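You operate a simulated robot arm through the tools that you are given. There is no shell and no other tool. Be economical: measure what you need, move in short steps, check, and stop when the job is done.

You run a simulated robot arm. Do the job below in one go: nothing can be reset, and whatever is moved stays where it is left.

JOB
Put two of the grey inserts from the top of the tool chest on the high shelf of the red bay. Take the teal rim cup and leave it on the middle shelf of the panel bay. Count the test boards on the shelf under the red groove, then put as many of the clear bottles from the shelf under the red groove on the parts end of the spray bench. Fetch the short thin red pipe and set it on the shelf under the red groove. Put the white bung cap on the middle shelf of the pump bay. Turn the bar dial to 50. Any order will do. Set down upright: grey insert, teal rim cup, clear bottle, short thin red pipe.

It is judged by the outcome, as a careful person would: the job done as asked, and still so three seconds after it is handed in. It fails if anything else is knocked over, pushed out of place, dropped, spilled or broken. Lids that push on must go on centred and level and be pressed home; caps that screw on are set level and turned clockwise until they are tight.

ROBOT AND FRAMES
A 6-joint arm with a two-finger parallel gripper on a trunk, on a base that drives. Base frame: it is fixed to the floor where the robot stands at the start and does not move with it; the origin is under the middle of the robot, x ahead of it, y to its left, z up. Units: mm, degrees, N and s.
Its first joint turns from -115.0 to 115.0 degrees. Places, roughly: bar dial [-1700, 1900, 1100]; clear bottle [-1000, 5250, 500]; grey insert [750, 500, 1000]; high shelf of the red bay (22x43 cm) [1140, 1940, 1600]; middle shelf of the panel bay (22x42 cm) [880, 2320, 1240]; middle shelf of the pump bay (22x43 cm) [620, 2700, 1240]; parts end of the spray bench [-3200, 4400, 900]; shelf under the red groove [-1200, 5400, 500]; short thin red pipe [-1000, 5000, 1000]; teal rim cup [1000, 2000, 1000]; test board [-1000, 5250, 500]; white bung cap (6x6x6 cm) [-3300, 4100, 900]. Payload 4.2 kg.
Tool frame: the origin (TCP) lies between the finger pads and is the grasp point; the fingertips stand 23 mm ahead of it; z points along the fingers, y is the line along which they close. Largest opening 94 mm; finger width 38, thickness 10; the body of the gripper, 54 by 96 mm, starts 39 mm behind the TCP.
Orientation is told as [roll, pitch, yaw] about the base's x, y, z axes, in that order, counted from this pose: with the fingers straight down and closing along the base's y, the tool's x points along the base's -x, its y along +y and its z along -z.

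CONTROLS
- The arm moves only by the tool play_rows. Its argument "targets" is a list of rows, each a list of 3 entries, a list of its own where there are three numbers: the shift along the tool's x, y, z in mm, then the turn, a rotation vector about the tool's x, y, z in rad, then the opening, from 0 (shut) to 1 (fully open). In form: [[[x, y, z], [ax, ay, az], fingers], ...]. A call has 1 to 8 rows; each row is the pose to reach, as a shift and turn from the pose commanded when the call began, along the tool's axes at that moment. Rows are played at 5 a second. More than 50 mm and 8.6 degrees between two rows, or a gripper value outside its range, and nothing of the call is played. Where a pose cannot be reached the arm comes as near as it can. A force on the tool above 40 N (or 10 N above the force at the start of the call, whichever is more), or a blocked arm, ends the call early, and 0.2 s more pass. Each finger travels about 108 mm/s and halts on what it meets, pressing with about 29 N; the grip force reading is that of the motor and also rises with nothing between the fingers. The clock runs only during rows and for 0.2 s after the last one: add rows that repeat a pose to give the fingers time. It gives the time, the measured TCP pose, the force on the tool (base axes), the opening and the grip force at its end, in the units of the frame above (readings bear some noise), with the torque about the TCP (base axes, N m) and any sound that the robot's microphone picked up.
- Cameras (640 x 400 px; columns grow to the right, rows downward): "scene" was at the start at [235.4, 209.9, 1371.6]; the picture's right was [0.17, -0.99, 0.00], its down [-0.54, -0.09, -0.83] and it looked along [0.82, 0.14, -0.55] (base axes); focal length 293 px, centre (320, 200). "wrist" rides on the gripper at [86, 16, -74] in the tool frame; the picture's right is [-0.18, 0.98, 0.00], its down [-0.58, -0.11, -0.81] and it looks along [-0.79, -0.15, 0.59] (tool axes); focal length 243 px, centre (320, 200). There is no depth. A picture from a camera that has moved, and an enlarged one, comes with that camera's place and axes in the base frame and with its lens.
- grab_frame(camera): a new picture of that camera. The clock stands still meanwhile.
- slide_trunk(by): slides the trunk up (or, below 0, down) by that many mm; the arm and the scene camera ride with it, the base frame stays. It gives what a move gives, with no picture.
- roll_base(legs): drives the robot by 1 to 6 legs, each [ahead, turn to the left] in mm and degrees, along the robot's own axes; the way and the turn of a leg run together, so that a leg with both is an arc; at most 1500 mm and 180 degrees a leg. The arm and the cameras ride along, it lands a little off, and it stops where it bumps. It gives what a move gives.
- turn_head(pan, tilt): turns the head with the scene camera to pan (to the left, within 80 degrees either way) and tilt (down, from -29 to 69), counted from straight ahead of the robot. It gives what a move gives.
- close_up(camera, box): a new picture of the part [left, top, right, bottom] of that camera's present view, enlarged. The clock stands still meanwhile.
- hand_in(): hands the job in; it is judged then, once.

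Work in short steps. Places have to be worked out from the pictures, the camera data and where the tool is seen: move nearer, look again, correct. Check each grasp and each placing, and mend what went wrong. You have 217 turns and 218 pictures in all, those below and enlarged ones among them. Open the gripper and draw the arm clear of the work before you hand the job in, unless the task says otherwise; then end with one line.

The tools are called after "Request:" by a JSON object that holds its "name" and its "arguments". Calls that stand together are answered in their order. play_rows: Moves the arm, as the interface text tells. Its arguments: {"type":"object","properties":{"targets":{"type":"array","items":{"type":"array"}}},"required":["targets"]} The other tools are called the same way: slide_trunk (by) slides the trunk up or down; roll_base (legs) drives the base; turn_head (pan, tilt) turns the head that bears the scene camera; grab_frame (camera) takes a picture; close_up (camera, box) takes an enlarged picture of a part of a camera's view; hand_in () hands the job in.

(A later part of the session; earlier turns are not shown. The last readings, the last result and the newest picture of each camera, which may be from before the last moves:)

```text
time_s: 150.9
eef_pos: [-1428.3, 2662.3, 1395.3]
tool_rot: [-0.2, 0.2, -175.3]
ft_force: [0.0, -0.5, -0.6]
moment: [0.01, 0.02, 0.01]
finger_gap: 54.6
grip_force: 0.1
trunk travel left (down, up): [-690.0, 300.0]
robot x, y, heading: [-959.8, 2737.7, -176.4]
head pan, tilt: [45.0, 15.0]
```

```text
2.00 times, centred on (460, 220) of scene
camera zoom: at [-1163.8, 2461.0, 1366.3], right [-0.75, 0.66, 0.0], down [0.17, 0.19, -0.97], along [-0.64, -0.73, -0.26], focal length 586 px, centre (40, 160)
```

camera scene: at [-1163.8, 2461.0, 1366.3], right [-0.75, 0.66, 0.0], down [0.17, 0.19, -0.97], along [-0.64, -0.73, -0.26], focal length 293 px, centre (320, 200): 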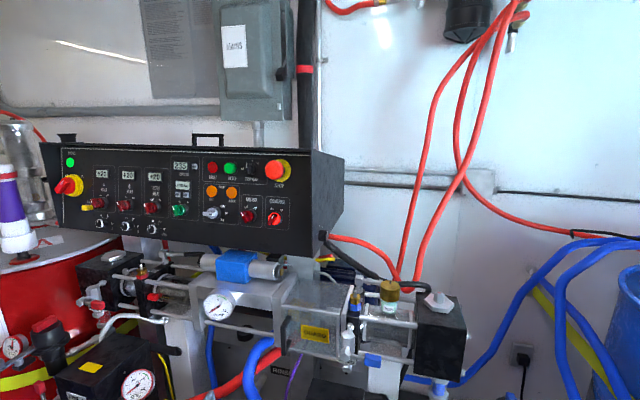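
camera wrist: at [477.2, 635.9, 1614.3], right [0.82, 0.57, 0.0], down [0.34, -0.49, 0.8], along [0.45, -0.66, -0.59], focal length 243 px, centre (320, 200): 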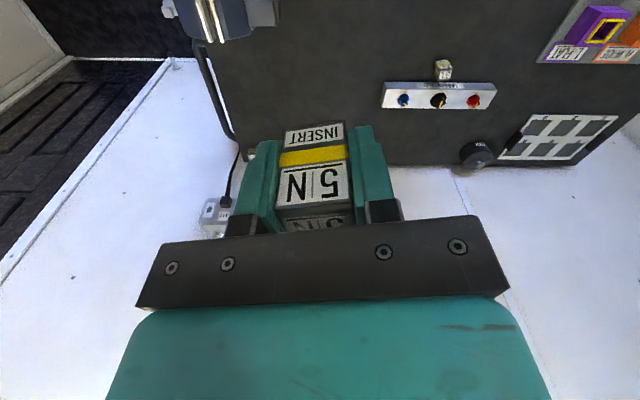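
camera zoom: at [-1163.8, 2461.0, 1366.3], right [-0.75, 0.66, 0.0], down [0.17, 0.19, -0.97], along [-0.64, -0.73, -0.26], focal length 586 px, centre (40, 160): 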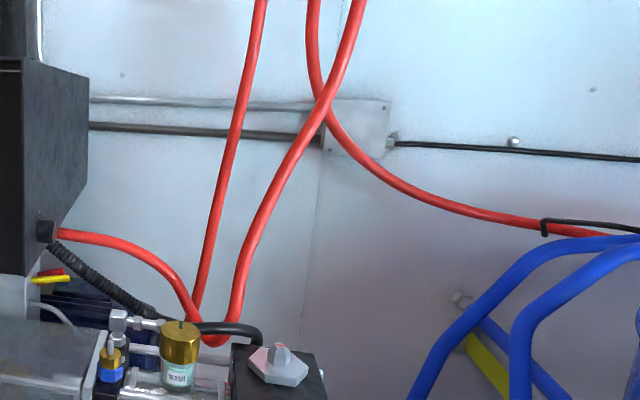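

The bar dial is on the panel's right side at about (-1646,1925,1075), facing down the aisle. I check the floor in front to see how close the base can come.

Request:
{"name": "turn_head", "arguments": {"pan": 40, "tilt": 55}}

Request:
{"name": "grab_frame", "arguments": {"camera": "scene"}}

Request:
{"name": "turn_head", "arguments": {"pan": 0, "tilt": 45}}

Request:
{"name": "grab_frame", "arguments": {"camera": "scene"}}

```text
time_s: 152.0
eef_pos: [-1427.7, 2662.7, 1397.3]
tool_rot: [-0.2, 0.1, -175.3]
ft_force: [-1.0, 0.7, -0.3]
moment: [0.02, -0.04, -0.01]
finger_gap: 54.5
grip_force: 0.1
trunk travel left (down, up): [-690.0, 300.0]
robot x, y, heading: [-959.8, 2738.4, -176.2]
head pan, tilt: [40.0, 55.0]
```

```text
149 pictures are left
camera scene: at [-1154.4, 2481.4, 1306.1], right [-0.69, 0.72, 0.0], down [0.59, 0.57, -0.57], along [-0.41, -0.4, -0.82], focal length 293 px, centre (320, 200)
```

scene: 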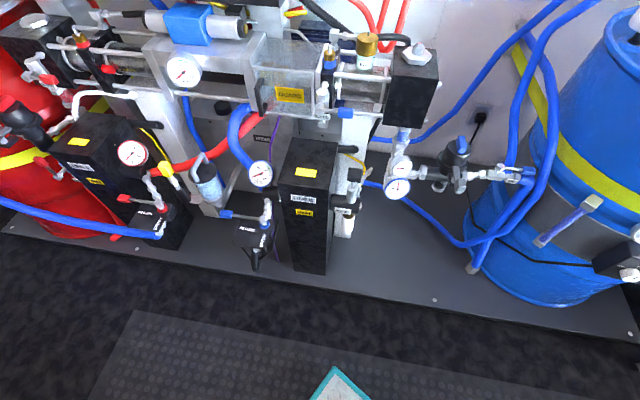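

```text
time_s: 153.0
eef_pos: [-1427.4, 2663.6, 1396.1]
tool_rot: [-0.2, 0.2, -175.4]
ft_force: [-0.2, -0.4, 0.0]
moment: [-0.01, -0.01, 0.0]
finger_gap: 54.5
grip_force: 0.0
trunk travel left (down, up): [-690.0, 300.0]
robot x, y, heading: [-957.7, 2736.4, -176.3]
head pan, tilt: [0.0, 45.0]
```

```text
148 pictures are left
camera scene: at [-1183.4, 2525.9, 1319.5], right [-0.07, 1.0, 0.0], down [0.71, 0.05, -0.71], along [-0.71, -0.05, -0.71], focal length 293 px, centre (320, 200)
```

scene: 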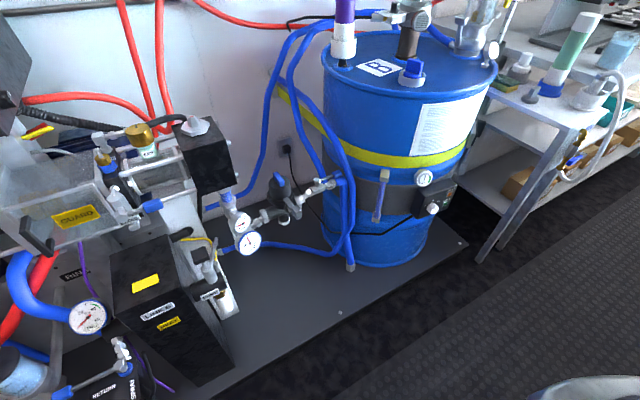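

The skid edge is at n≈30, so the base can stand near n≈400. I face the machine and move up.

Request:
{"name": "roll_base", "arguments": {"legs": [[0, 30.7], [335, 0]]}}

Request:
{"name": "turn_head", "arguments": {"pan": 40, "tilt": 25}}

Request:
{"name": "grab_frame", "arguments": {"camera": "scene"}}

Request:
{"name": "grab_frame", "arguments": {"camera": "wrist"}}

```text
time_s: 156.8
eef_pos: [-1601.1, 2237.2, 1395.7]
tool_rot: [-0.2, 0.1, -144.2]
ft_force: [0.8, 0.1, 0.4]
moment: [-0.01, -0.04, 0.01]
finger_gap: 54.6
grip_force: 0.1
trunk travel left (down, up): [-690.0, 300.0]
robot x, y, heading: [-1238.9, 2541.6, -145.2]
head pan, tilt: [0.0, 45.0]
```

```text
time_s: 157.8
eef_pos: [-1600.7, 2236.5, 1396.3]
tool_rot: [-0.2, 0.2, -144.2]
ft_force: [-0.1, -0.1, 0.0]
moment: [-0.01, 0.04, 0.0]
finger_gap: 54.6
grip_force: 0.1
trunk travel left (down, up): [-690.0, 300.0]
robot x, y, heading: [-1238.3, 2541.7, -145.3]
head pan, tilt: [40.0, 25.0]
```

```text
147 pictures are left
camera scene: at [-1278.7, 2205.8, 1350.0], right [-0.97, 0.26, 0.0], down [0.11, 0.41, -0.91], along [-0.24, -0.87, -0.42], focal length 293 px, centre (320, 200)
```

scene: 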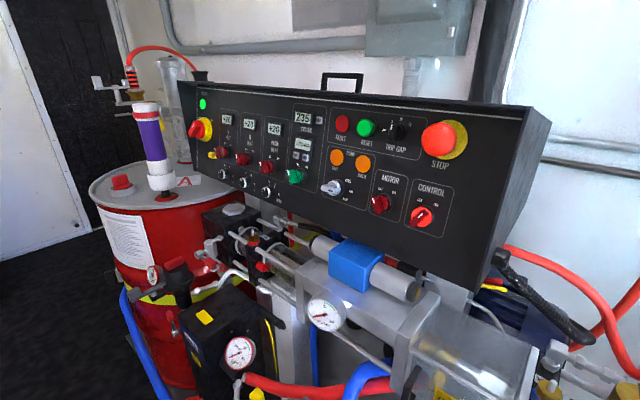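

```text
146 pictures are left
camera wrist: at [-1521.0, 2274.2, 1470.4], right [0.43, -0.9, 0.0], down [-0.53, -0.25, 0.81], along [-0.73, -0.34, -0.59], focal length 243 px, centre (320, 200)
```

wrist: 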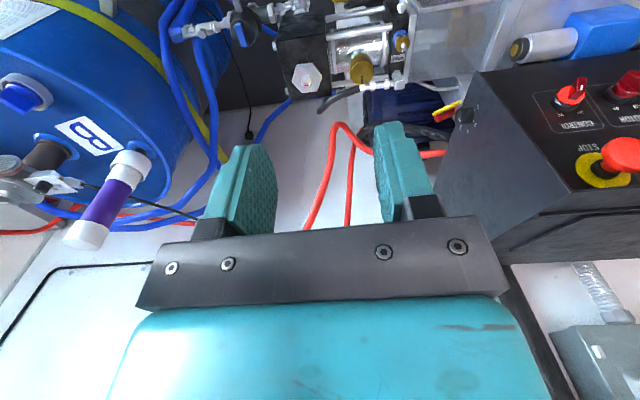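

The dial is confirmed near n −272, l 2518, z ≈1080; hoses leave well behind it. I rotate the tool about its x axis to point along −l (toward the dial face), staying high.

Request:
{"name": "play_rows", "arguments": {"targets": [[[0, 0, 0], [-0.131, 0, 0], 0.58], [[0, 0, 0], [-0.262, 0, 0], 0.58], [[0, 0, 0], [-0.393, 0, 0], 0.58], [[0, 0, 0], [-0.524, 0, 0], 0.58], [[0, 0, 0], [-0.654, 0, 0], 0.58], [[0, 0, 0], [-0.785, 0, 0], 0.58]]}}

Request:
{"name": "play_rows", "arguments": {"targets": [[[0, 0, 0], [-0.131, 0, 0], 0.58], [[0, 0, 0], [-0.262, 0, 0], 0.58], [[0, 0, 0], [-0.393, 0, 0], 0.58], [[0, 0, 0], [-0.524, 0, 0], 0.58], [[0, 0, 0], [-0.654, 0, 0], 0.58], [[0, 0, 0], [-0.785, 0, 0], 0.58]]}}

Request:
{"name": "grab_frame", "arguments": {"camera": "wrist"}}

Request:
{"name": "turn_head", "arguments": {"pan": 10, "tilt": 25}}

Request:
{"name": "grab_frame", "arguments": {"camera": "scene"}}

```text
time_s: 158.8
eef_pos: [-1602.4, 2237.0, 1398.0]
tool_rot: [26.0, -0.2, -145.1]
ft_force: [1.4, -7.9, -11.2]
moment: [-0.37, 0.85, -0.57]
finger_gap: 54.7
grip_force: 0.0
out of reach, approached as far as the arm can: row 4
trunk travel left (down, up): [-690.0, 300.0]
robot x, y, heading: [-1237.0, 2543.6, -145.0]
head pan, tilt: [40.0, 25.0]
stopped in row 4: the force on the tool passed its limit (the readings are from after the stop); the commanded pose is now the measured one
```

```text
time_s: 159.1
eef_pos: [-1604.5, 2236.8, 1399.5]
tool_rot: [26.5, -0.3, -145.6]
ft_force: [3.0, -11.4, -16.4]
moment: [-0.55, 1.26, -0.94]
finger_gap: 54.6
grip_force: 0.1
out of reach, approached as far as the arm can: row 1
trunk travel left (down, up): [-690.0, 300.0]
robot x, y, heading: [-1235.6, 2541.8, -144.8]
head pan, tilt: [40.0, 25.0]
stopped in row 1: the force on the tool passed its limit (the readings are from after the stop); the commanded pose is now the measured one
```

```text
145 pictures are left
camera wrist: at [-1543.3, 2302.3, 1471.6], right [0.35, -0.83, 0.44], down [-0.74, 0.05, 0.68], along [-0.58, -0.56, -0.59], focal length 243 px, centre (320, 200)
```

wrist: 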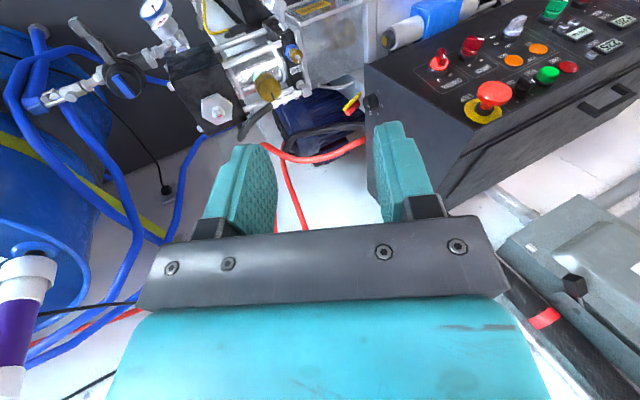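

```text
time_s: 160.0
eef_pos: [-1604.5, 2237.7, 1398.5]
tool_rot: [26.6, -0.3, -145.6]
ft_force: [4.9, -25.5, -36.0]
moment: [-1.03, 2.75, -2.06]
finger_gap: 54.6
grip_force: 0.0
trunk travel left (down, up): [-690.0, 300.0]
robot x, y, heading: [-1234.9, 2541.4, -145.1]
head pan, tilt: [10.0, 25.0]
```

```text
144 pictures are left
camera scene: at [-1319.9, 2229.6, 1350.1], right [-0.71, 0.71, 0.0], down [0.3, 0.3, -0.91], along [-0.64, -0.64, -0.42], focal length 293 px, centre (320, 200)
```

scene: 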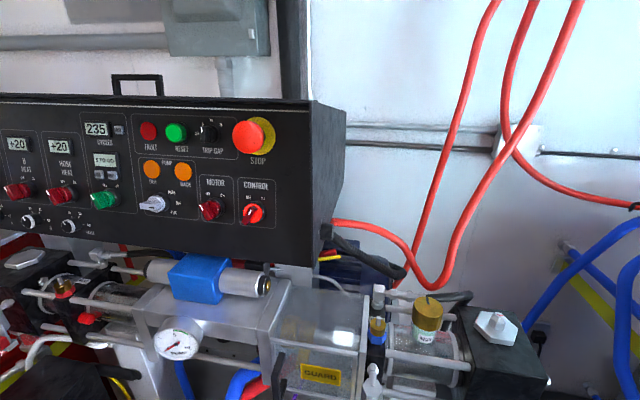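

The gripper is being blocked, likely by its own forearm in this cramped high posture. I undo the turn, raise the trunk and bring the arm down for a more natural posture.

Request:
{"name": "play_rows", "arguments": {"targets": [[[0, 0, 0], [0.12, 0, 0], 0.58], [[0, 0, 0], [0.24, 0, 0], 0.58], [[0, 0, 0], [0.36, 0, 0], 0.58], [[0, 0, 0], [0.46, 0, 0], 0.58]]}}

Request:
{"name": "slide_trunk", "arguments": {"by": 300}}

Request:
{"name": "play_rows", "arguments": {"targets": [[[-15, 0, 45], [0, 0, 0], 0.58], [[-30, 0, 90], [0, 0, 0], 0.58], [[-45, 0, 135], [0, 0, 0], 0.58], [[-60, 0, 180], [0, 0, 0], 0.58], [[-75, 0, 225], [0, 0, 0], 0.58], [[-90, 0, 270], [0, 0, 0], 0.58]]}}

Request:
{"name": "grab_frame", "arguments": {"camera": "scene"}}

```text
time_s: 161.0
eef_pos: [-1604.4, 2238.6, 1398.5]
tool_rot: [0.2, -0.3, -145.5]
ft_force: [0.0, 1.0, 0.5]
moment: [-0.02, 0.01, 0.01]
finger_gap: 54.3
grip_force: 0.0
trunk travel left (down, up): [-690.0, 300.0]
robot x, y, heading: [-1240.9, 2538.3, -145.2]
head pan, tilt: [10.0, 25.0]
```

```text
time_s: 164.0
eef_pos: [-1603.4, 2237.1, 1697.8]
tool_rot: [0.1, -0.2, -145.5]
ft_force: [-0.2, -0.4, 0.1]
moment: [0.02, 0.01, 0.0]
finger_gap: 54.4
grip_force: 0.1
trunk travel left (down, up): [-990.0, 0.0]
robot x, y, heading: [-1237.8, 2542.5, -145.1]
head pan, tilt: [10.0, 25.0]
```

```text
time_s: 165.4
eef_pos: [-1679.1, 2184.9, 1427.8]
tool_rot: [0.3, -0.2, -145.5]
ft_force: [0.2, 0.3, 0.1]
moment: [-0.02, 0.02, 0.05]
finger_gap: 54.5
grip_force: 0.1
trunk travel left (down, up): [-990.0, 0.0]
robot x, y, heading: [-1239.4, 2542.1, -145.3]
head pan, tilt: [10.0, 25.0]
```

```text
143 pictures are left
camera scene: at [-1319.6, 2230.0, 1650.2], right [-0.71, 0.71, 0.0], down [0.3, 0.3, -0.91], along [-0.64, -0.64, -0.42], focal length 293 px, centre (320, 200)
```

scene: 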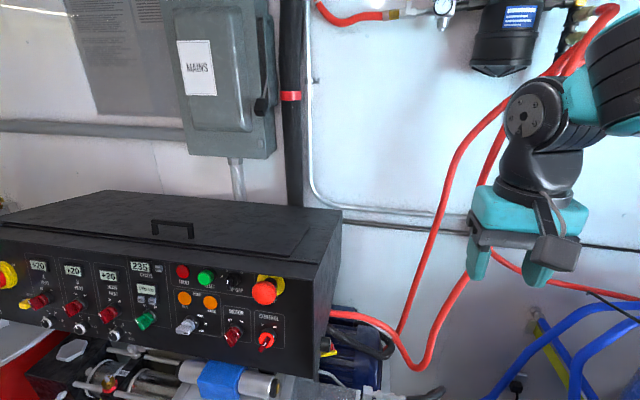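

Posture is better. Rotate the tool toward −l again.

Request:
{"name": "play_rows", "arguments": {"targets": [[[0, 0, 0], [-0.131, 0, 0], 0.58], [[0, 0, 0], [-0.262, 0, 0], 0.58], [[0, 0, 0], [-0.393, 0, 0], 0.58], [[0, 0, 0], [-0.524, 0, 0], 0.58], [[0, 0, 0], [-0.654, 0, 0], 0.58], [[0, 0, 0], [-0.785, 0, 0], 0.58]]}}

Request:
{"name": "play_rows", "arguments": {"targets": [[[0, 0, 0], [-0.131, 0, 0], 0.58], [[0, 0, 0], [-0.262, 0, 0], 0.58], [[0, 0, 0], [-0.393, 0, 0], 0.58], [[0, 0, 0], [-0.524, 0, 0], 0.58], [[0, 0, 0], [-0.654, 0, 0], 0.58], [[0, 0, 0], [-0.785, 0, 0], 0.58]]}}

Request:
{"name": "grab_frame", "arguments": {"camera": "wrist"}}

Request:
{"name": "grab_frame", "arguments": {"camera": "scene"}}

```text
time_s: 166.8
eef_pos: [-1677.1, 2185.7, 1430.4]
tool_rot: [45.4, -0.3, -145.4]
ft_force: [0.6, 0.2, 0.2]
moment: [0.02, 0.0, -0.03]
finger_gap: 54.5
grip_force: 0.0
trunk travel left (down, up): [-990.0, 0.0]
robot x, y, heading: [-1235.5, 2542.5, -145.0]
head pan, tilt: [10.0, 25.0]
```

```text
time_s: 168.2
eef_pos: [-1670.1, 2182.6, 1419.1]
tool_rot: [78.5, -0.3, -145.7]
ft_force: [-0.1, 0.5, -0.3]
moment: [-0.02, 0.04, -0.02]
finger_gap: 54.4
grip_force: 0.1
out of reach, approached as far as the arm can: row 5, 6
trunk travel left (down, up): [-990.0, 0.0]
robot x, y, heading: [-1237.1, 2539.0, -145.2]
head pan, tilt: [10.0, 25.0]
```

```text
142 pictures are left
camera wrist: at [-1637.3, 2289.2, 1448.5], right [-0.04, -0.26, 0.96], down [-0.94, 0.34, 0.06], along [-0.35, -0.9, -0.26], focal length 243 px, centre (320, 200)
```

wrist: 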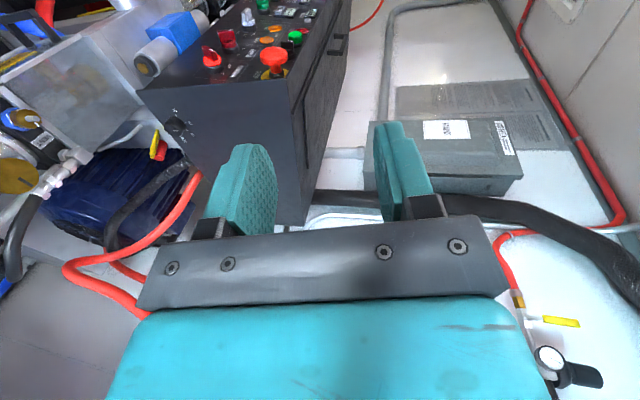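

```text
141 pictures are left
camera scene: at [-1319.8, 2229.8, 1650.1], right [-0.71, 0.71, 0.0], down [0.3, 0.3, -0.91], along [-0.64, -0.64, -0.42], focal length 293 px, centre (320, 200)
```

scene: 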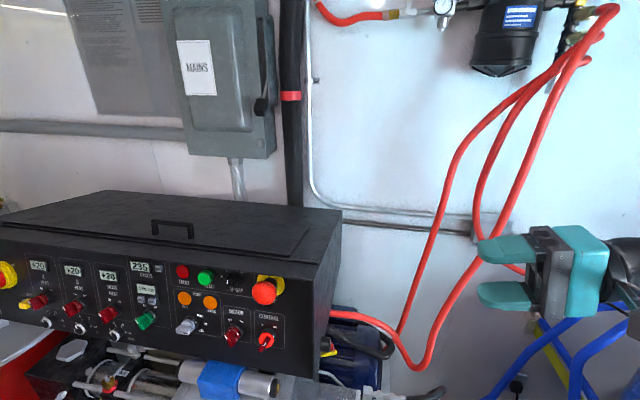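

Nearly horizontal now, and the wrist camera sees the dial. Zoom in to read its scale.

Request:
{"name": "close_up", "arguments": {"camera": "wrist", "box": [130, 85, 226, 165]}}

```text
5.00 times, centred on (178, 125) of wrist
camera zoom: at [-1637.3, 2289.2, 1448.5], right [-0.04, -0.26, 0.96], down [-0.94, 0.34, 0.06], along [-0.35, -0.9, -0.26], focal length 1213 px, centre (1030, 575)
```

zoom: 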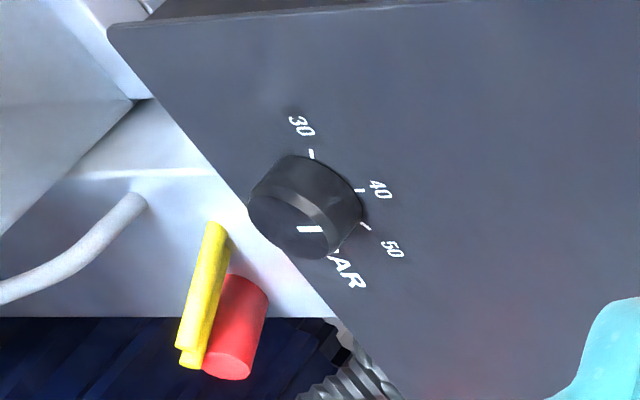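

Working it out: marks 30/40/50 lie at −60°/top/+60° around the centre n −282, z 1078, and the pointer is at 40; so it needs 60° clockwise. I lower the trunk 300 mm with the tool in front of the dial.

Request:
{"name": "slide_trunk", "arguments": {"by": -300}}

Request:
{"name": "play_rows", "arguments": {"targets": [[[-30, 0, 0], [-0.05, 0, 0], 0.6], [[-60, 0, 0], [-0.1, 0, 0], 0.6], [[-90, 0, 0], [-0.15, 0, 0], 0.6], [[-120, 0, 0], [-0.2, 0, 0], 0.6]]}}

Request:
{"name": "grab_frame", "arguments": {"camera": "wrist"}}

Request:
{"name": "grab_frame", "arguments": {"camera": "scene"}}

```text
time_s: 171.2
eef_pos: [-1670.4, 2183.1, 1118.8]
tool_rot: [78.5, -0.2, -145.7]
ft_force: [0.7, 0.0, 0.5]
moment: [-0.03, -0.03, -0.01]
finger_gap: 54.7
grip_force: 0.1
trunk travel left (down, up): [-690.0, 300.0]
robot x, y, heading: [-1237.0, 2543.9, -145.2]
head pan, tilt: [10.0, 25.0]
```

```text
time_s: 172.2
eef_pos: [-1712.7, 2055.9, 1098.2]
tool_rot: [83.2, -0.5, -149.3]
ft_force: [-1.3, 0.3, 1.1]
moment: [0.01, 0.05, -0.01]
finger_gap: 56.4
grip_force: 0.1
out of reach, approached as far as the arm can: row 1, 2, 3, 4
trunk travel left (down, up): [-690.0, 300.0]
robot x, y, heading: [-1238.9, 2543.8, -145.0]
head pan, tilt: [10.0, 25.0]
```

```text
139 pictures are left
camera wrist: at [-1674.8, 2162.1, 1121.9], right [-0.09, -0.19, 0.98], down [-0.92, 0.4, -0.01], along [-0.39, -0.9, -0.21], focal length 243 px, centre (320, 200)
```

wrist: 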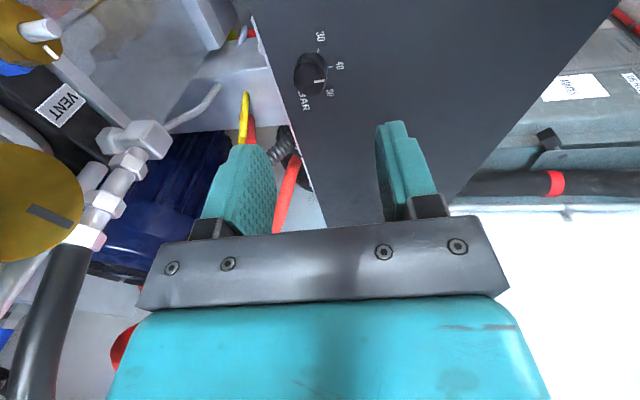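

```text
138 pictures are left
camera scene: at [-1319.7, 2230.1, 1350.1], right [-0.71, 0.71, 0.0], down [0.3, 0.3, -0.91], along [-0.64, -0.64, -0.42], focal length 293 px, centre (320, 200)
```

scene: 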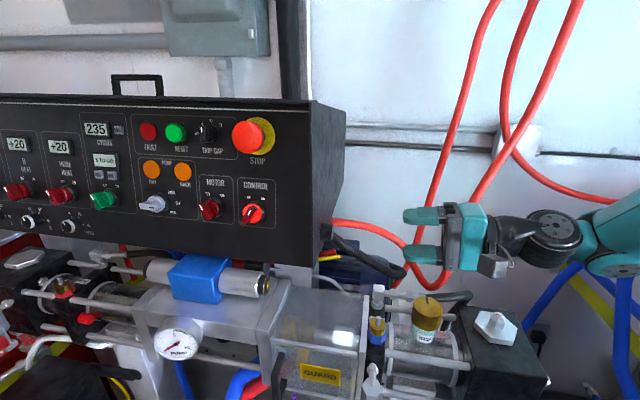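

Closer now. Zoom on the dial with the wrist camera.

Request:
{"name": "close_up", "arguments": {"camera": "wrist", "box": [270, 20, 366, 120]}}

```text
4.00 times, centred on (318, 70) of wrist
camera zoom: at [-1674.8, 2162.1, 1121.9], right [-0.09, -0.19, 0.98], down [-0.92, 0.4, -0.01], along [-0.39, -0.9, -0.21], focal length 970 px, centre (328, 720)
```

zoom: 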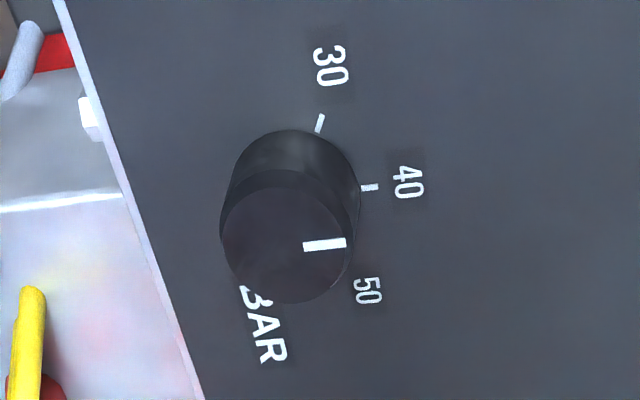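

Dial: pointer at 40, knob Ø≈30 mm, 18 mm deep, centre n −282, z ≈1070. The tool axis is within ~7° of the knob's axis. Approach to 55 mm short.

Request:
{"name": "play_rows", "arguments": {"targets": [[[-7, -4, 26], [0, 0, 0], 0.6], [[-14, -8.5, 52], [0, 0, 0], 0.6], [[-21, -12.7, 78], [0, 0, 0], 0.6]]}}

Request:
{"name": "grab_frame", "arguments": {"camera": "wrist"}}

```text
time_s: 173.0
eef_pos: [-1690.5, 1978.7, 1078.9]
tool_rot: [83.3, -0.6, -149.4]
ft_force: [0.3, 0.7, 0.3]
moment: [-0.03, 0.0, -0.02]
finger_gap: 56.5
grip_force: 0.1
trunk travel left (down, up): [-690.0, 300.0]
robot x, y, heading: [-1240.1, 2543.3, -145.1]
head pan, tilt: [10.0, 25.0]
```

```text
136 pictures are left
camera wrist: at [-1653.5, 2084.4, 1102.3], right [-0.09, -0.19, 0.98], down [-0.91, 0.4, -0.01], along [-0.39, -0.9, -0.21], focal length 243 px, centre (320, 200)
```

wrist: 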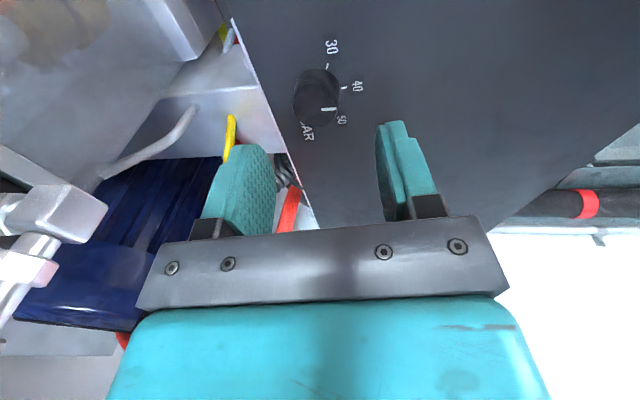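

Aligned with the knob centre (n −280, z 1069). Advance 50 mm, then close.

Request:
{"name": "play_rows", "arguments": {"targets": [[[0, -2, 25], [0, 0, 0], 0.6], [[0, -4, 42], [0, 0, 0], 0.6], [[0, -4, 50], [0, 0, 0], 0.6], [[0, -4, 50], [0, 0, 0], 0.6]]}}

Request:
{"name": "grab_frame", "arguments": {"camera": "wrist"}}

```text
time_s: 174.0
eef_pos: [-1666.4, 1936.0, 1068.0]
tool_rot: [83.3, -0.4, -149.4]
ft_force: [0.3, 1.1, 0.6]
moment: [0.05, 0.01, 0.04]
finger_gap: 56.6
grip_force: 0.1
trunk travel left (down, up): [-690.0, 300.0]
robot x, y, heading: [-1235.5, 2541.4, -145.0]
head pan, tilt: [10.0, 25.0]
```

```text
135 pictures are left
camera wrist: at [-1628.2, 2042.0, 1092.5], right [-0.09, -0.19, 0.98], down [-0.91, 0.4, -0.01], along [-0.39, -0.9, -0.21], focal length 243 px, centre (320, 200)
```

wrist: 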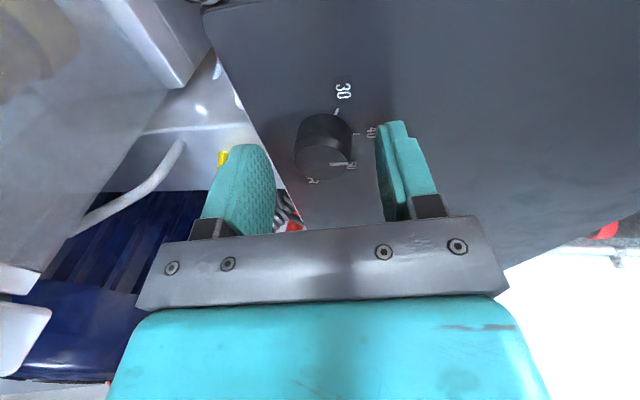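

Knob is between the fingers. Close.

Request:
{"name": "play_rows", "arguments": {"targets": [[[0, 0, 2], [0, 0, 0], 0.45], [[0, 0, 2], [0, 0, 0], 0.3], [[0, 0, 2], [0, 0, 0], 0.2], [[0, 0, 2], [0, 0, 0], 0.2], [[0, 0, 2], [0, 0, 0], 0.2]]}}

Request:
{"name": "grab_frame", "arguments": {"camera": "wrist"}}

```text
time_s: 175.2
eef_pos: [-1665.6, 1934.2, 1068.1]
tool_rot: [83.3, -0.5, -149.5]
ft_force: [0.6, 0.9, -2.9]
moment: [-0.24, -0.19, 0.01]
finger_gap: 31.9
grip_force: 44.7
trunk travel left (down, up): [-690.0, 300.0]
robot x, y, heading: [-1236.5, 2538.5, -145.2]
head pan, tilt: [10.0, 25.0]
```

```text
134 pictures are left
camera wrist: at [-1627.6, 2040.1, 1092.0], right [-0.09, -0.19, 0.98], down [-0.91, 0.4, -0.01], along [-0.39, -0.9, -0.21], focal length 243 px, centre (320, 200)
```

wrist: 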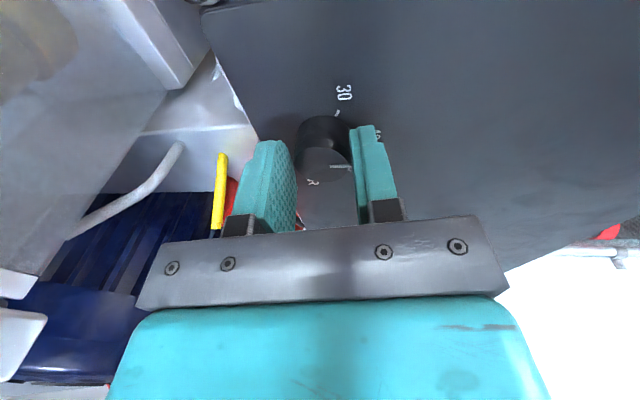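

Gripped (32 mm). Turn clockwise about the tool axis by ~30° and check.

Request:
{"name": "play_rows", "arguments": {"targets": [[[0, 0, 0], [0, 0, 0.13], 0.2], [[0, 0, 0], [0, 0, 0.26], 0.2], [[0, 0, 0], [0, 0, 0.39], 0.2], [[0, 0, 0], [0, 0, 0.52], 0.2]]}}

Request:
{"name": "grab_frame", "arguments": {"camera": "wrist"}}

```text
time_s: 176.2
eef_pos: [-1666.6, 1933.8, 1071.2]
tool_rot: [82.6, 29.1, -153.1]
ft_force: [-4.6, -8.6, 13.7]
moment: [-0.7, -0.29, 0.74]
finger_gap: 31.5
grip_force: 44.6
trunk travel left (down, up): [-690.0, 300.0]
robot x, y, heading: [-1239.2, 2542.9, -145.2]
head pan, tilt: [10.0, 25.0]
```

```text
133 pictures are left
camera wrist: at [-1642.0, 2026.1, 1134.9], right [-0.51, -0.4, 0.76], down [-0.82, 0.5, -0.29], along [-0.27, -0.77, -0.58], focal length 243 px, centre (320, 200)
```

wrist: 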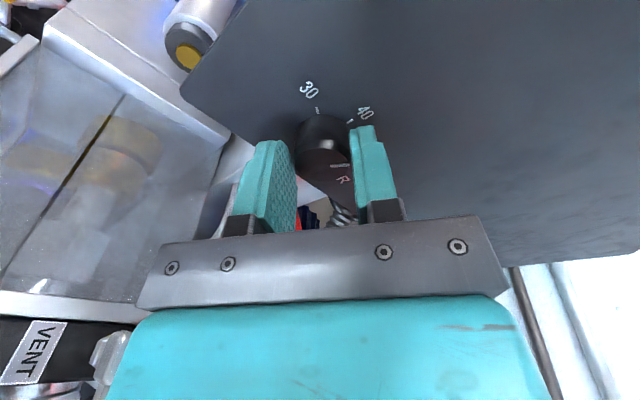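

The knob turns with the gripper. Turn another 30°.

Request:
{"name": "play_rows", "arguments": {"targets": [[[0, 0, 0], [0, 0, 0.13], 0.2], [[0, 0, 0], [0, 0, 0.26], 0.2], [[0, 0, 0], [0, 0, 0.39], 0.2], [[0, 0, 0], [0, 0, 0.52], 0.2]]}}

Request:
{"name": "close_up", "arguments": {"camera": "wrist", "box": [250, 70, 410, 230]}}

```text
time_s: 177.1
eef_pos: [-1667.4, 1933.1, 1072.2]
tool_rot: [80.0, 51.3, -157.5]
ft_force: [2.0, 0.6, 5.9]
moment: [0.48, 0.34, -0.75]
finger_gap: 31.1
grip_force: 45.2
trunk travel left (down, up): [-690.0, 300.0]
robot x, y, heading: [-1238.8, 2543.4, -145.1]
head pan, tilt: [10.0, 25.0]
stopped in row 4: the force on the tool passed its limit (the readings are from after the stop); the commanded pose is now the measured one
```

```text
2.50 times, centred on (330, 150) of wrist
camera zoom: at [-1664.7, 2009.8, 1157.4], right [-0.74, -0.49, 0.46], down [-0.67, 0.6, -0.43], along [-0.07, -0.63, -0.77], focal length 606 px, centre (295, 325)
```

zoom: 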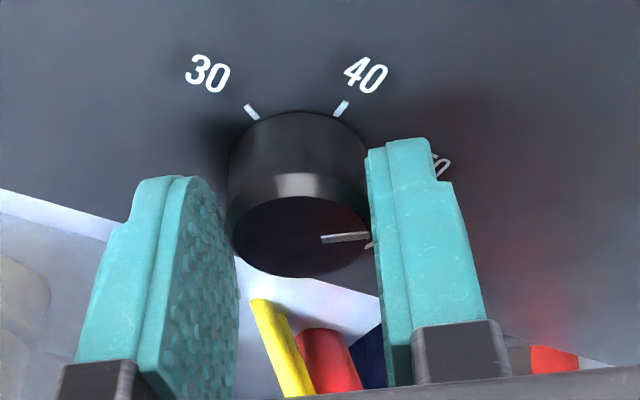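

Turned about 52°; the pointer is just short of 50. Turn 8° more.

Request:
{"name": "play_rows", "arguments": {"targets": [[[0, 0, 0], [0, 0, 0.05], 0.2], [[0, 0, 0], [0, 0, 0.1], 0.2], [[0, 0, 0], [0, 0, 0.14], 0.2]]}}

Request:
{"name": "close_up", "arguments": {"camera": "wrist", "box": [250, 70, 410, 230]}}

```text
time_s: 177.9
eef_pos: [-1666.9, 1932.1, 1073.0]
tool_rot: [77.8, 59.1, -160.2]
ft_force: [-0.4, -2.7, 9.7]
moment: [-0.14, 0.07, 0.49]
finger_gap: 31.0
grip_force: 45.0
trunk travel left (down, up): [-690.0, 300.0]
robot x, y, heading: [-1239.3, 2540.4, -145.0]
head pan, tilt: [10.0, 25.0]
```

```text
2.50 times, centred on (330, 150) of wrist
camera zoom: at [-1674.7, 2003.2, 1162.8], right [-0.79, -0.51, 0.33], down [-0.61, 0.64, -0.47], along [0.02, -0.57, -0.82], focal length 606 px, centre (295, 325)
```

zoom: 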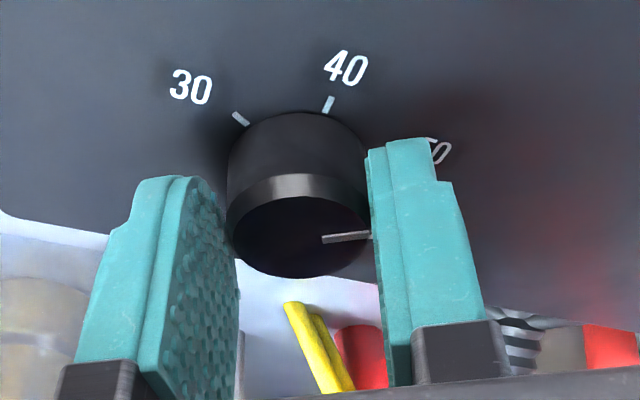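

The pointer looks to be at 50. Open and back off to check.

Request:
{"name": "play_rows", "arguments": {"targets": [[[0, 0, 0], [0, 0, 0], 0.4], [[0, 0, 0], [0, 0, 0], 0.6], [[0, 0, 0], [0, 0, 0], 0.6], [[0, 0, -30], [0, 0, 0], 0.6], [[0, 0, -60], [0, 0, 0], 0.6], [[0, 0, -90], [0, 0, 0], 0.6]]}}

Request:
{"name": "grab_frame", "arguments": {"camera": "wrist"}}

Request:
{"name": "close_up", "arguments": {"camera": "wrist", "box": [260, 30, 380, 130]}}

```text
time_s: 179.3
eef_pos: [-1712.1, 2010.8, 1081.4]
tool_rot: [77.6, 59.2, -160.4]
ft_force: [0.6, 0.2, 0.1]
moment: [-0.02, -0.03, 0.0]
finger_gap: 56.6
grip_force: 0.1
trunk travel left (down, up): [-690.0, 300.0]
robot x, y, heading: [-1234.7, 2540.3, -144.9]
head pan, tilt: [10.0, 25.0]
```

```text
130 pictures are left
camera wrist: at [-1719.6, 2081.8, 1170.9], right [-0.79, -0.51, 0.33], down [-0.61, 0.64, -0.47], along [0.02, -0.57, -0.82], focal length 243 px, centre (320, 200)
```

wrist: 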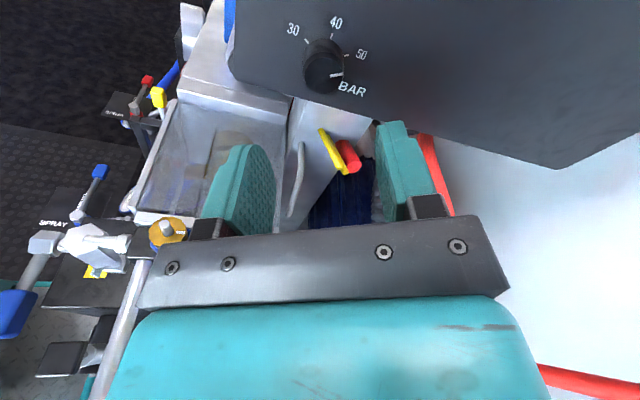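

```text
4.00 times, centred on (320, 80) of wrist
camera zoom: at [-1719.6, 2081.8, 1170.9], right [-0.79, -0.51, 0.33], down [-0.61, 0.64, -0.47], along [0.02, -0.57, -0.82], focal length 970 px, centre (320, 680)
```

zoom: 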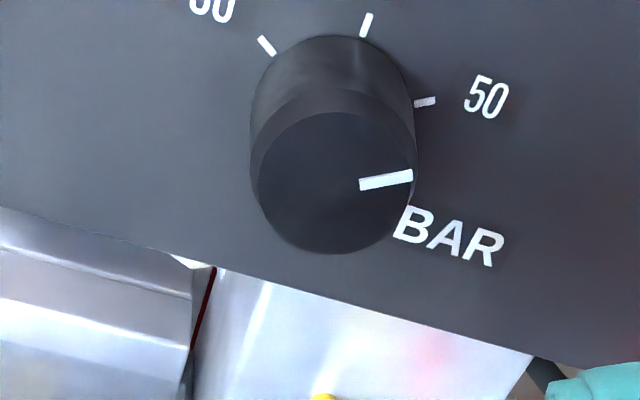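

The pointer lines up with 50. I back off more, raise, and restore the tool to pointing down.

Request:
{"name": "play_rows", "arguments": {"targets": [[[0, 0, -40], [0, 0, -0.13], 0.6], [[0, 0, -80], [0, 0, -0.26], 0.6], [[0, 0, -120], [0, 0, -0.39], 0.6], [[0, 0, -120], [0, 0, -0.52], 0.6], [[0, 0, -120], [0, 0, -0.65], 0.6], [[0, 0, -120], [0, 0, -0.78], 0.6], [[0, 0, -120], [0, 0, -0.91], 0.6], [[0, 0, -120], [0, 0, -1.03], 0.6]]}}

Request:
{"name": "slide_trunk", "arguments": {"by": 300}}

Request:
{"name": "play_rows", "arguments": {"targets": [[[0, 0, 0], [0.131, 0, 0], 0.6], [[0, 0, 0], [0.262, 0, 0], 0.6], [[0, 0, 0], [0.393, 0, 0], 0.6], [[0, 0, 0], [0.524, 0, 0], 0.6], [[0, 0, 0], [0.654, 0, 0], 0.6], [[0, 0, 0], [0.785, 0, 0], 0.6]]}}

Request:
{"name": "play_rows", "arguments": {"targets": [[[0, 0, 0], [0.131, 0, 0], 0.6], [[0, 0, 0], [0.262, 0, 0], 0.6], [[0, 0, 0], [0.393, 0, 0], 0.6], [[0, 0, 0], [0.524, 0, 0], 0.6], [[0, 0, 0], [0.665, 0, 0], 0.6]]}}

Request:
{"name": "grab_frame", "arguments": {"camera": "scene"}}

```text
time_s: 181.1
eef_pos: [-1749.4, 2092.8, 1084.4]
tool_rot: [81.0, 0.5, -151.2]
ft_force: [-0.4, -0.4, -0.2]
moment: [0.02, 0.01, 0.0]
finger_gap: 56.4
grip_force: 0.1
out of reach, approached as far as the arm can: row 2, 3, 4, 5, 6, 7, 8
trunk travel left (down, up): [-690.0, 300.0]
robot x, y, heading: [-1233.2, 2541.4, -145.2]
head pan, tilt: [10.0, 25.0]
```

```text
time_s: 184.1
eef_pos: [-1748.5, 2089.9, 1384.7]
tool_rot: [81.1, 0.7, -151.3]
ft_force: [-0.1, 0.0, -0.2]
moment: [-0.03, 0.03, 0.02]
finger_gap: 56.6
grip_force: 0.1
trunk travel left (down, up): [-990.0, 0.0]
robot x, y, heading: [-1236.1, 2543.0, -145.2]
head pan, tilt: [10.0, 25.0]
```

```text
time_s: 185.5
eef_pos: [-1749.9, 2091.0, 1383.3]
tool_rot: [36.0, 0.5, -151.4]
ft_force: [0.3, -0.5, 0.3]
moment: [-0.01, -0.02, 0.0]
finger_gap: 56.6
grip_force: 0.0
trunk travel left (down, up): [-990.0, 0.0]
robot x, y, heading: [-1235.6, 2545.0, -145.0]
head pan, tilt: [10.0, 25.0]
```

```text
time_s: 186.7
eef_pos: [-1748.4, 2092.1, 1384.3]
tool_rot: [-2.1, 0.6, -151.3]
ft_force: [-0.4, 0.8, -0.2]
moment: [-0.03, 0.0, 0.01]
finger_gap: 56.0
grip_force: 0.1
trunk travel left (down, up): [-990.0, 0.0]
robot x, y, heading: [-1240.8, 2543.5, -145.0]
head pan, tilt: [10.0, 25.0]
```

```text
128 pictures are left
camera scene: at [-1320.2, 2229.8, 1650.1], right [-0.71, 0.71, 0.0], down [0.3, 0.3, -0.91], along [-0.64, -0.64, -0.42], focal length 293 px, centre (320, 200)
```

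scene: 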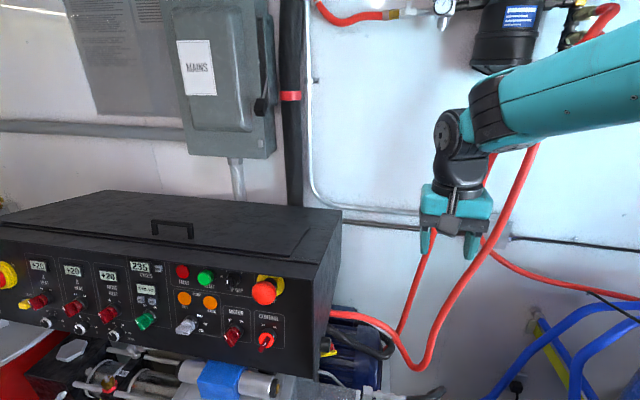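

Dial done. Retract the arm, back off into the aisle and head to the far end.

Request:
{"name": "play_rows", "arguments": {"targets": [[[45, 0, 0], [0.035, 0, 0], 0.6], [[90, 0, 0], [0.035, 0, 0], 0.6], [[135, 0, 0], [0.035, 0, 0], 0.6], [[180, 0, 0], [0.035, 0, 0], 0.6]]}}

Request:
{"name": "roll_base", "arguments": {"legs": [[-440, 0], [0, -90.6], [1300, 0]]}}

Request:
{"name": "turn_head", "arguments": {"pan": -25, "tilt": 30}}

Request:
{"name": "grab_frame", "arguments": {"camera": "scene"}}

Request:
{"name": "turn_head", "arguments": {"pan": 40, "tilt": 25}}

Request:
{"name": "grab_frame", "arguments": {"camera": "scene"}}

```text
time_s: 187.7
eef_pos: [-1590.3, 2175.9, 1389.2]
tool_rot: [-4.0, 0.7, -151.4]
ft_force: [-0.1, -0.6, 0.8]
moment: [-0.01, -0.03, -0.01]
finger_gap: 56.7
grip_force: 0.0
trunk travel left (down, up): [-990.0, 0.0]
robot x, y, heading: [-1235.6, 2547.8, -145.4]
head pan, tilt: [10.0, 25.0]
```

```text
time_s: 200.3
eef_pos: [-2021.7, 4192.6, 1387.5]
tool_rot: [-4.0, 0.5, 119.5]
ft_force: [0.0, 0.9, 0.2]
moment: [-0.01, 0.03, 0.0]
finger_gap: 56.4
grip_force: 0.0
trunk travel left (down, up): [-990.0, 0.0]
robot x, y, heading: [-1651.2, 3846.8, 125.9]
head pan, tilt: [10.0, 25.0]
```

```text
time_s: 201.3
eef_pos: [-2022.3, 4192.6, 1388.2]
tool_rot: [-4.1, 0.6, 119.4]
ft_force: [-0.5, 0.0, 0.4]
moment: [-0.03, 0.0, -0.01]
finger_gap: 56.3
grip_force: 0.1
trunk travel left (down, up): [-990.0, 0.0]
robot x, y, heading: [-1652.7, 3849.4, 125.8]
head pan, tilt: [-25.0, 30.0]
```

```text
127 pictures are left
camera scene: at [-1919.6, 3944.4, 1642.1], right [0.98, 0.19, 0.0], down [0.09, -0.49, -0.87], along [-0.16, 0.85, -0.5], focal length 293 px, centre (320, 200)
```

scene: 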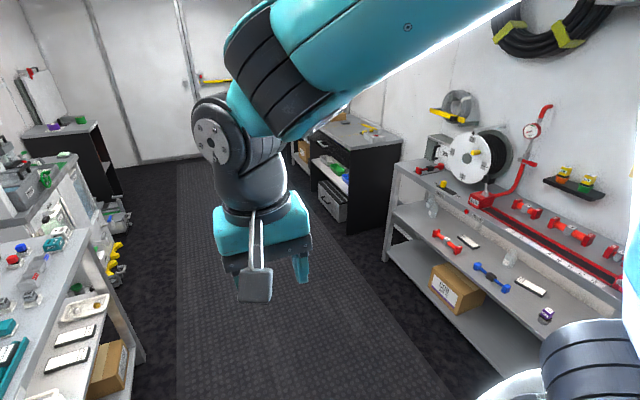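

```text
time_s: 202.6
eef_pos: [-2022.0, 4191.8, 1388.8]
tool_rot: [-3.9, 0.6, 119.5]
ft_force: [0.3, -0.2, 0.1]
moment: [-0.02, 0.01, -0.03]
finger_gap: 56.5
grip_force: 0.1
trunk travel left (down, up): [-990.0, 0.0]
robot x, y, heading: [-1654.6, 3847.0, 126.0]
head pan, tilt: [40.0, 25.0]
```

```text
126 pictures are left
camera scene: at [-1991.9, 3878.3, 1650.1], right [0.25, 0.97, 0.0], down [0.41, -0.1, -0.91], along [-0.88, 0.22, -0.42], focal length 293 px, centre (320, 200)
```

scene: 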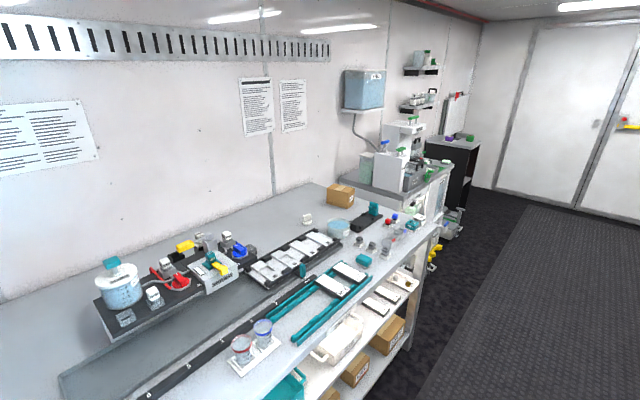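

I see the red bench's lower shelf with flat boards, dumbbell fittings and clear bottles. Zoom in to count.

Request:
{"name": "turn_head", "arguments": {"pan": -35, "tilt": 30}}

Request:
{"name": "close_up", "arguments": {"camera": "scene", "box": [300, 130, 620, 330]}}

Request:
{"name": "turn_head", "arguments": {"pan": 55, "tilt": 30}}

Request:
{"name": "grab_frame", "arguments": {"camera": "scene"}}

```text
time_s: 204.1
eef_pos: [-2022.3, 4192.0, 1387.8]
tool_rot: [-4.0, 0.7, 119.5]
ft_force: [1.4, 0.9, -0.7]
moment: [0.01, 0.04, 0.0]
finger_gap: 56.3
grip_force: 0.0
trunk travel left (down, up): [-990.0, 0.0]
robot x, y, heading: [-1655.3, 3849.5, 125.9]
head pan, tilt: [-35.0, 30.0]
```

```text
2.00 times, centred on (460, 230) of scene
camera zoom: at [-1903.9, 3946.0, 1642.1], right [1.0, 0.01, 0.0], down [0.01, -0.5, -0.87], along [-0.01, 0.87, -0.5], focal length 586 px, centre (40, 140)
```

zoom: 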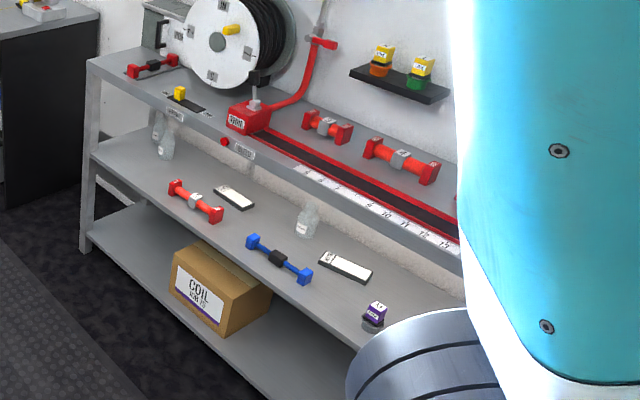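

```text
time_s: 205.8
eef_pos: [-2021.5, 4193.5, 1388.3]
tool_rot: [-4.0, 0.7, 119.6]
ft_force: [0.3, -0.6, -0.2]
moment: [0.02, 0.0, -0.01]
finger_gap: 56.4
grip_force: 0.1
trunk travel left (down, up): [-990.0, 0.0]
robot x, y, heading: [-1651.8, 3848.7, 125.6]
head pan, tilt: [55.0, 30.0]
```

```text
124 pictures are left
camera scene: at [-1993.0, 3854.4, 1642.1], right [-0.01, 1.0, 0.0], down [0.5, 0.01, -0.87], along [-0.87, -0.01, -0.5], focal length 293 px, centre (320, 200)
```

scene: 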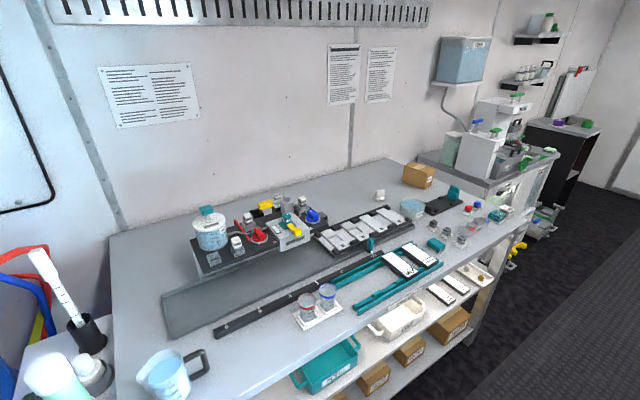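

Two boards and at least two bottles seen so far. I drive closer to view that shelf square-on.

Request:
{"name": "roll_base", "arguments": {"legs": [[0, -32], [700, 0], [0, -59]]}}

Request:
{"name": "turn_head", "arguments": {"pan": 0, "tilt": 35}}

Request:
{"name": "slide_trunk", "arguments": {"by": -200}}

Request:
{"name": "grab_frame", "arguments": {"camera": "scene"}}

Request:
{"name": "grab_frame", "arguments": {"camera": "wrist"}}

```text
time_s: 213.8
eef_pos: [-1336.8, 4902.3, 1388.9]
tool_rot: [-4.0, 0.6, 27.9]
ft_force: [-0.5, -1.0, 0.1]
moment: [0.03, -0.01, 0.01]
finger_gap: 56.4
grip_force: 0.1
trunk travel left (down, up): [-990.0, 0.0]
robot x, y, heading: [-1695.3, 4540.8, 34.4]
head pan, tilt: [55.0, 30.0]
```

```text
time_s: 215.0
eef_pos: [-1336.4, 4901.8, 1388.1]
tool_rot: [-4.0, 0.7, 27.9]
ft_force: [-0.4, 0.0, 0.3]
moment: [-0.04, 0.01, 0.03]
finger_gap: 56.6
grip_force: 0.0
trunk travel left (down, up): [-990.0, 0.0]
robot x, y, heading: [-1691.9, 4541.7, 34.1]
head pan, tilt: [0.0, 35.0]
```

```text
time_s: 217.2
eef_pos: [-1336.9, 4902.2, 1187.8]
tool_rot: [-4.0, 0.6, 28.0]
ft_force: [-0.8, -0.8, 0.6]
moment: [0.04, -0.05, 0.02]
finger_gap: 56.3
grip_force: 0.0
trunk travel left (down, up): [-790.0, 200.0]
robot x, y, heading: [-1692.8, 4543.3, 34.0]
head pan, tilt: [0.0, 35.0]
```

```text
123 pictures are left
camera scene: at [-1608.1, 4838.0, 1434.3], right [0.56, -0.83, 0.0], down [-0.47, -0.32, -0.82], along [0.68, 0.46, -0.57], focal length 293 px, centre (320, 200)
```

scene: 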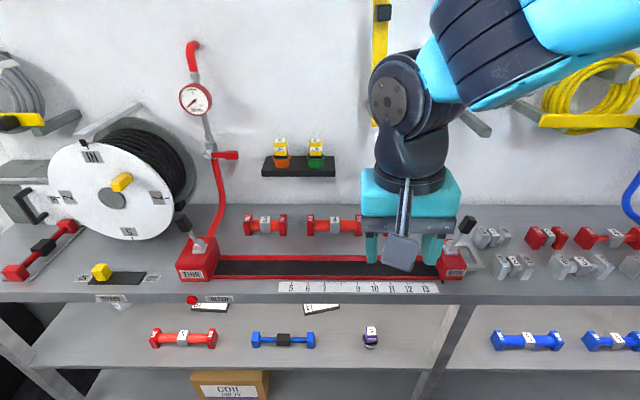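

```text
122 pictures are left
camera wrist: at [-1422.0, 4881.3, 1261.7], right [-0.3, 0.95, -0.07], down [0.55, 0.23, 0.81], along [0.78, 0.2, -0.59], focal length 243 px, centre (320, 200)
```

wrist: 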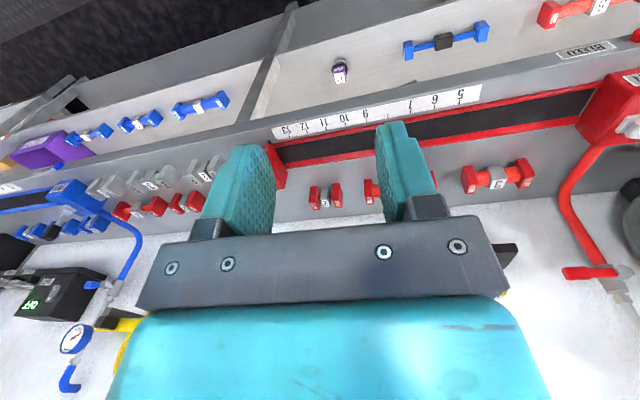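

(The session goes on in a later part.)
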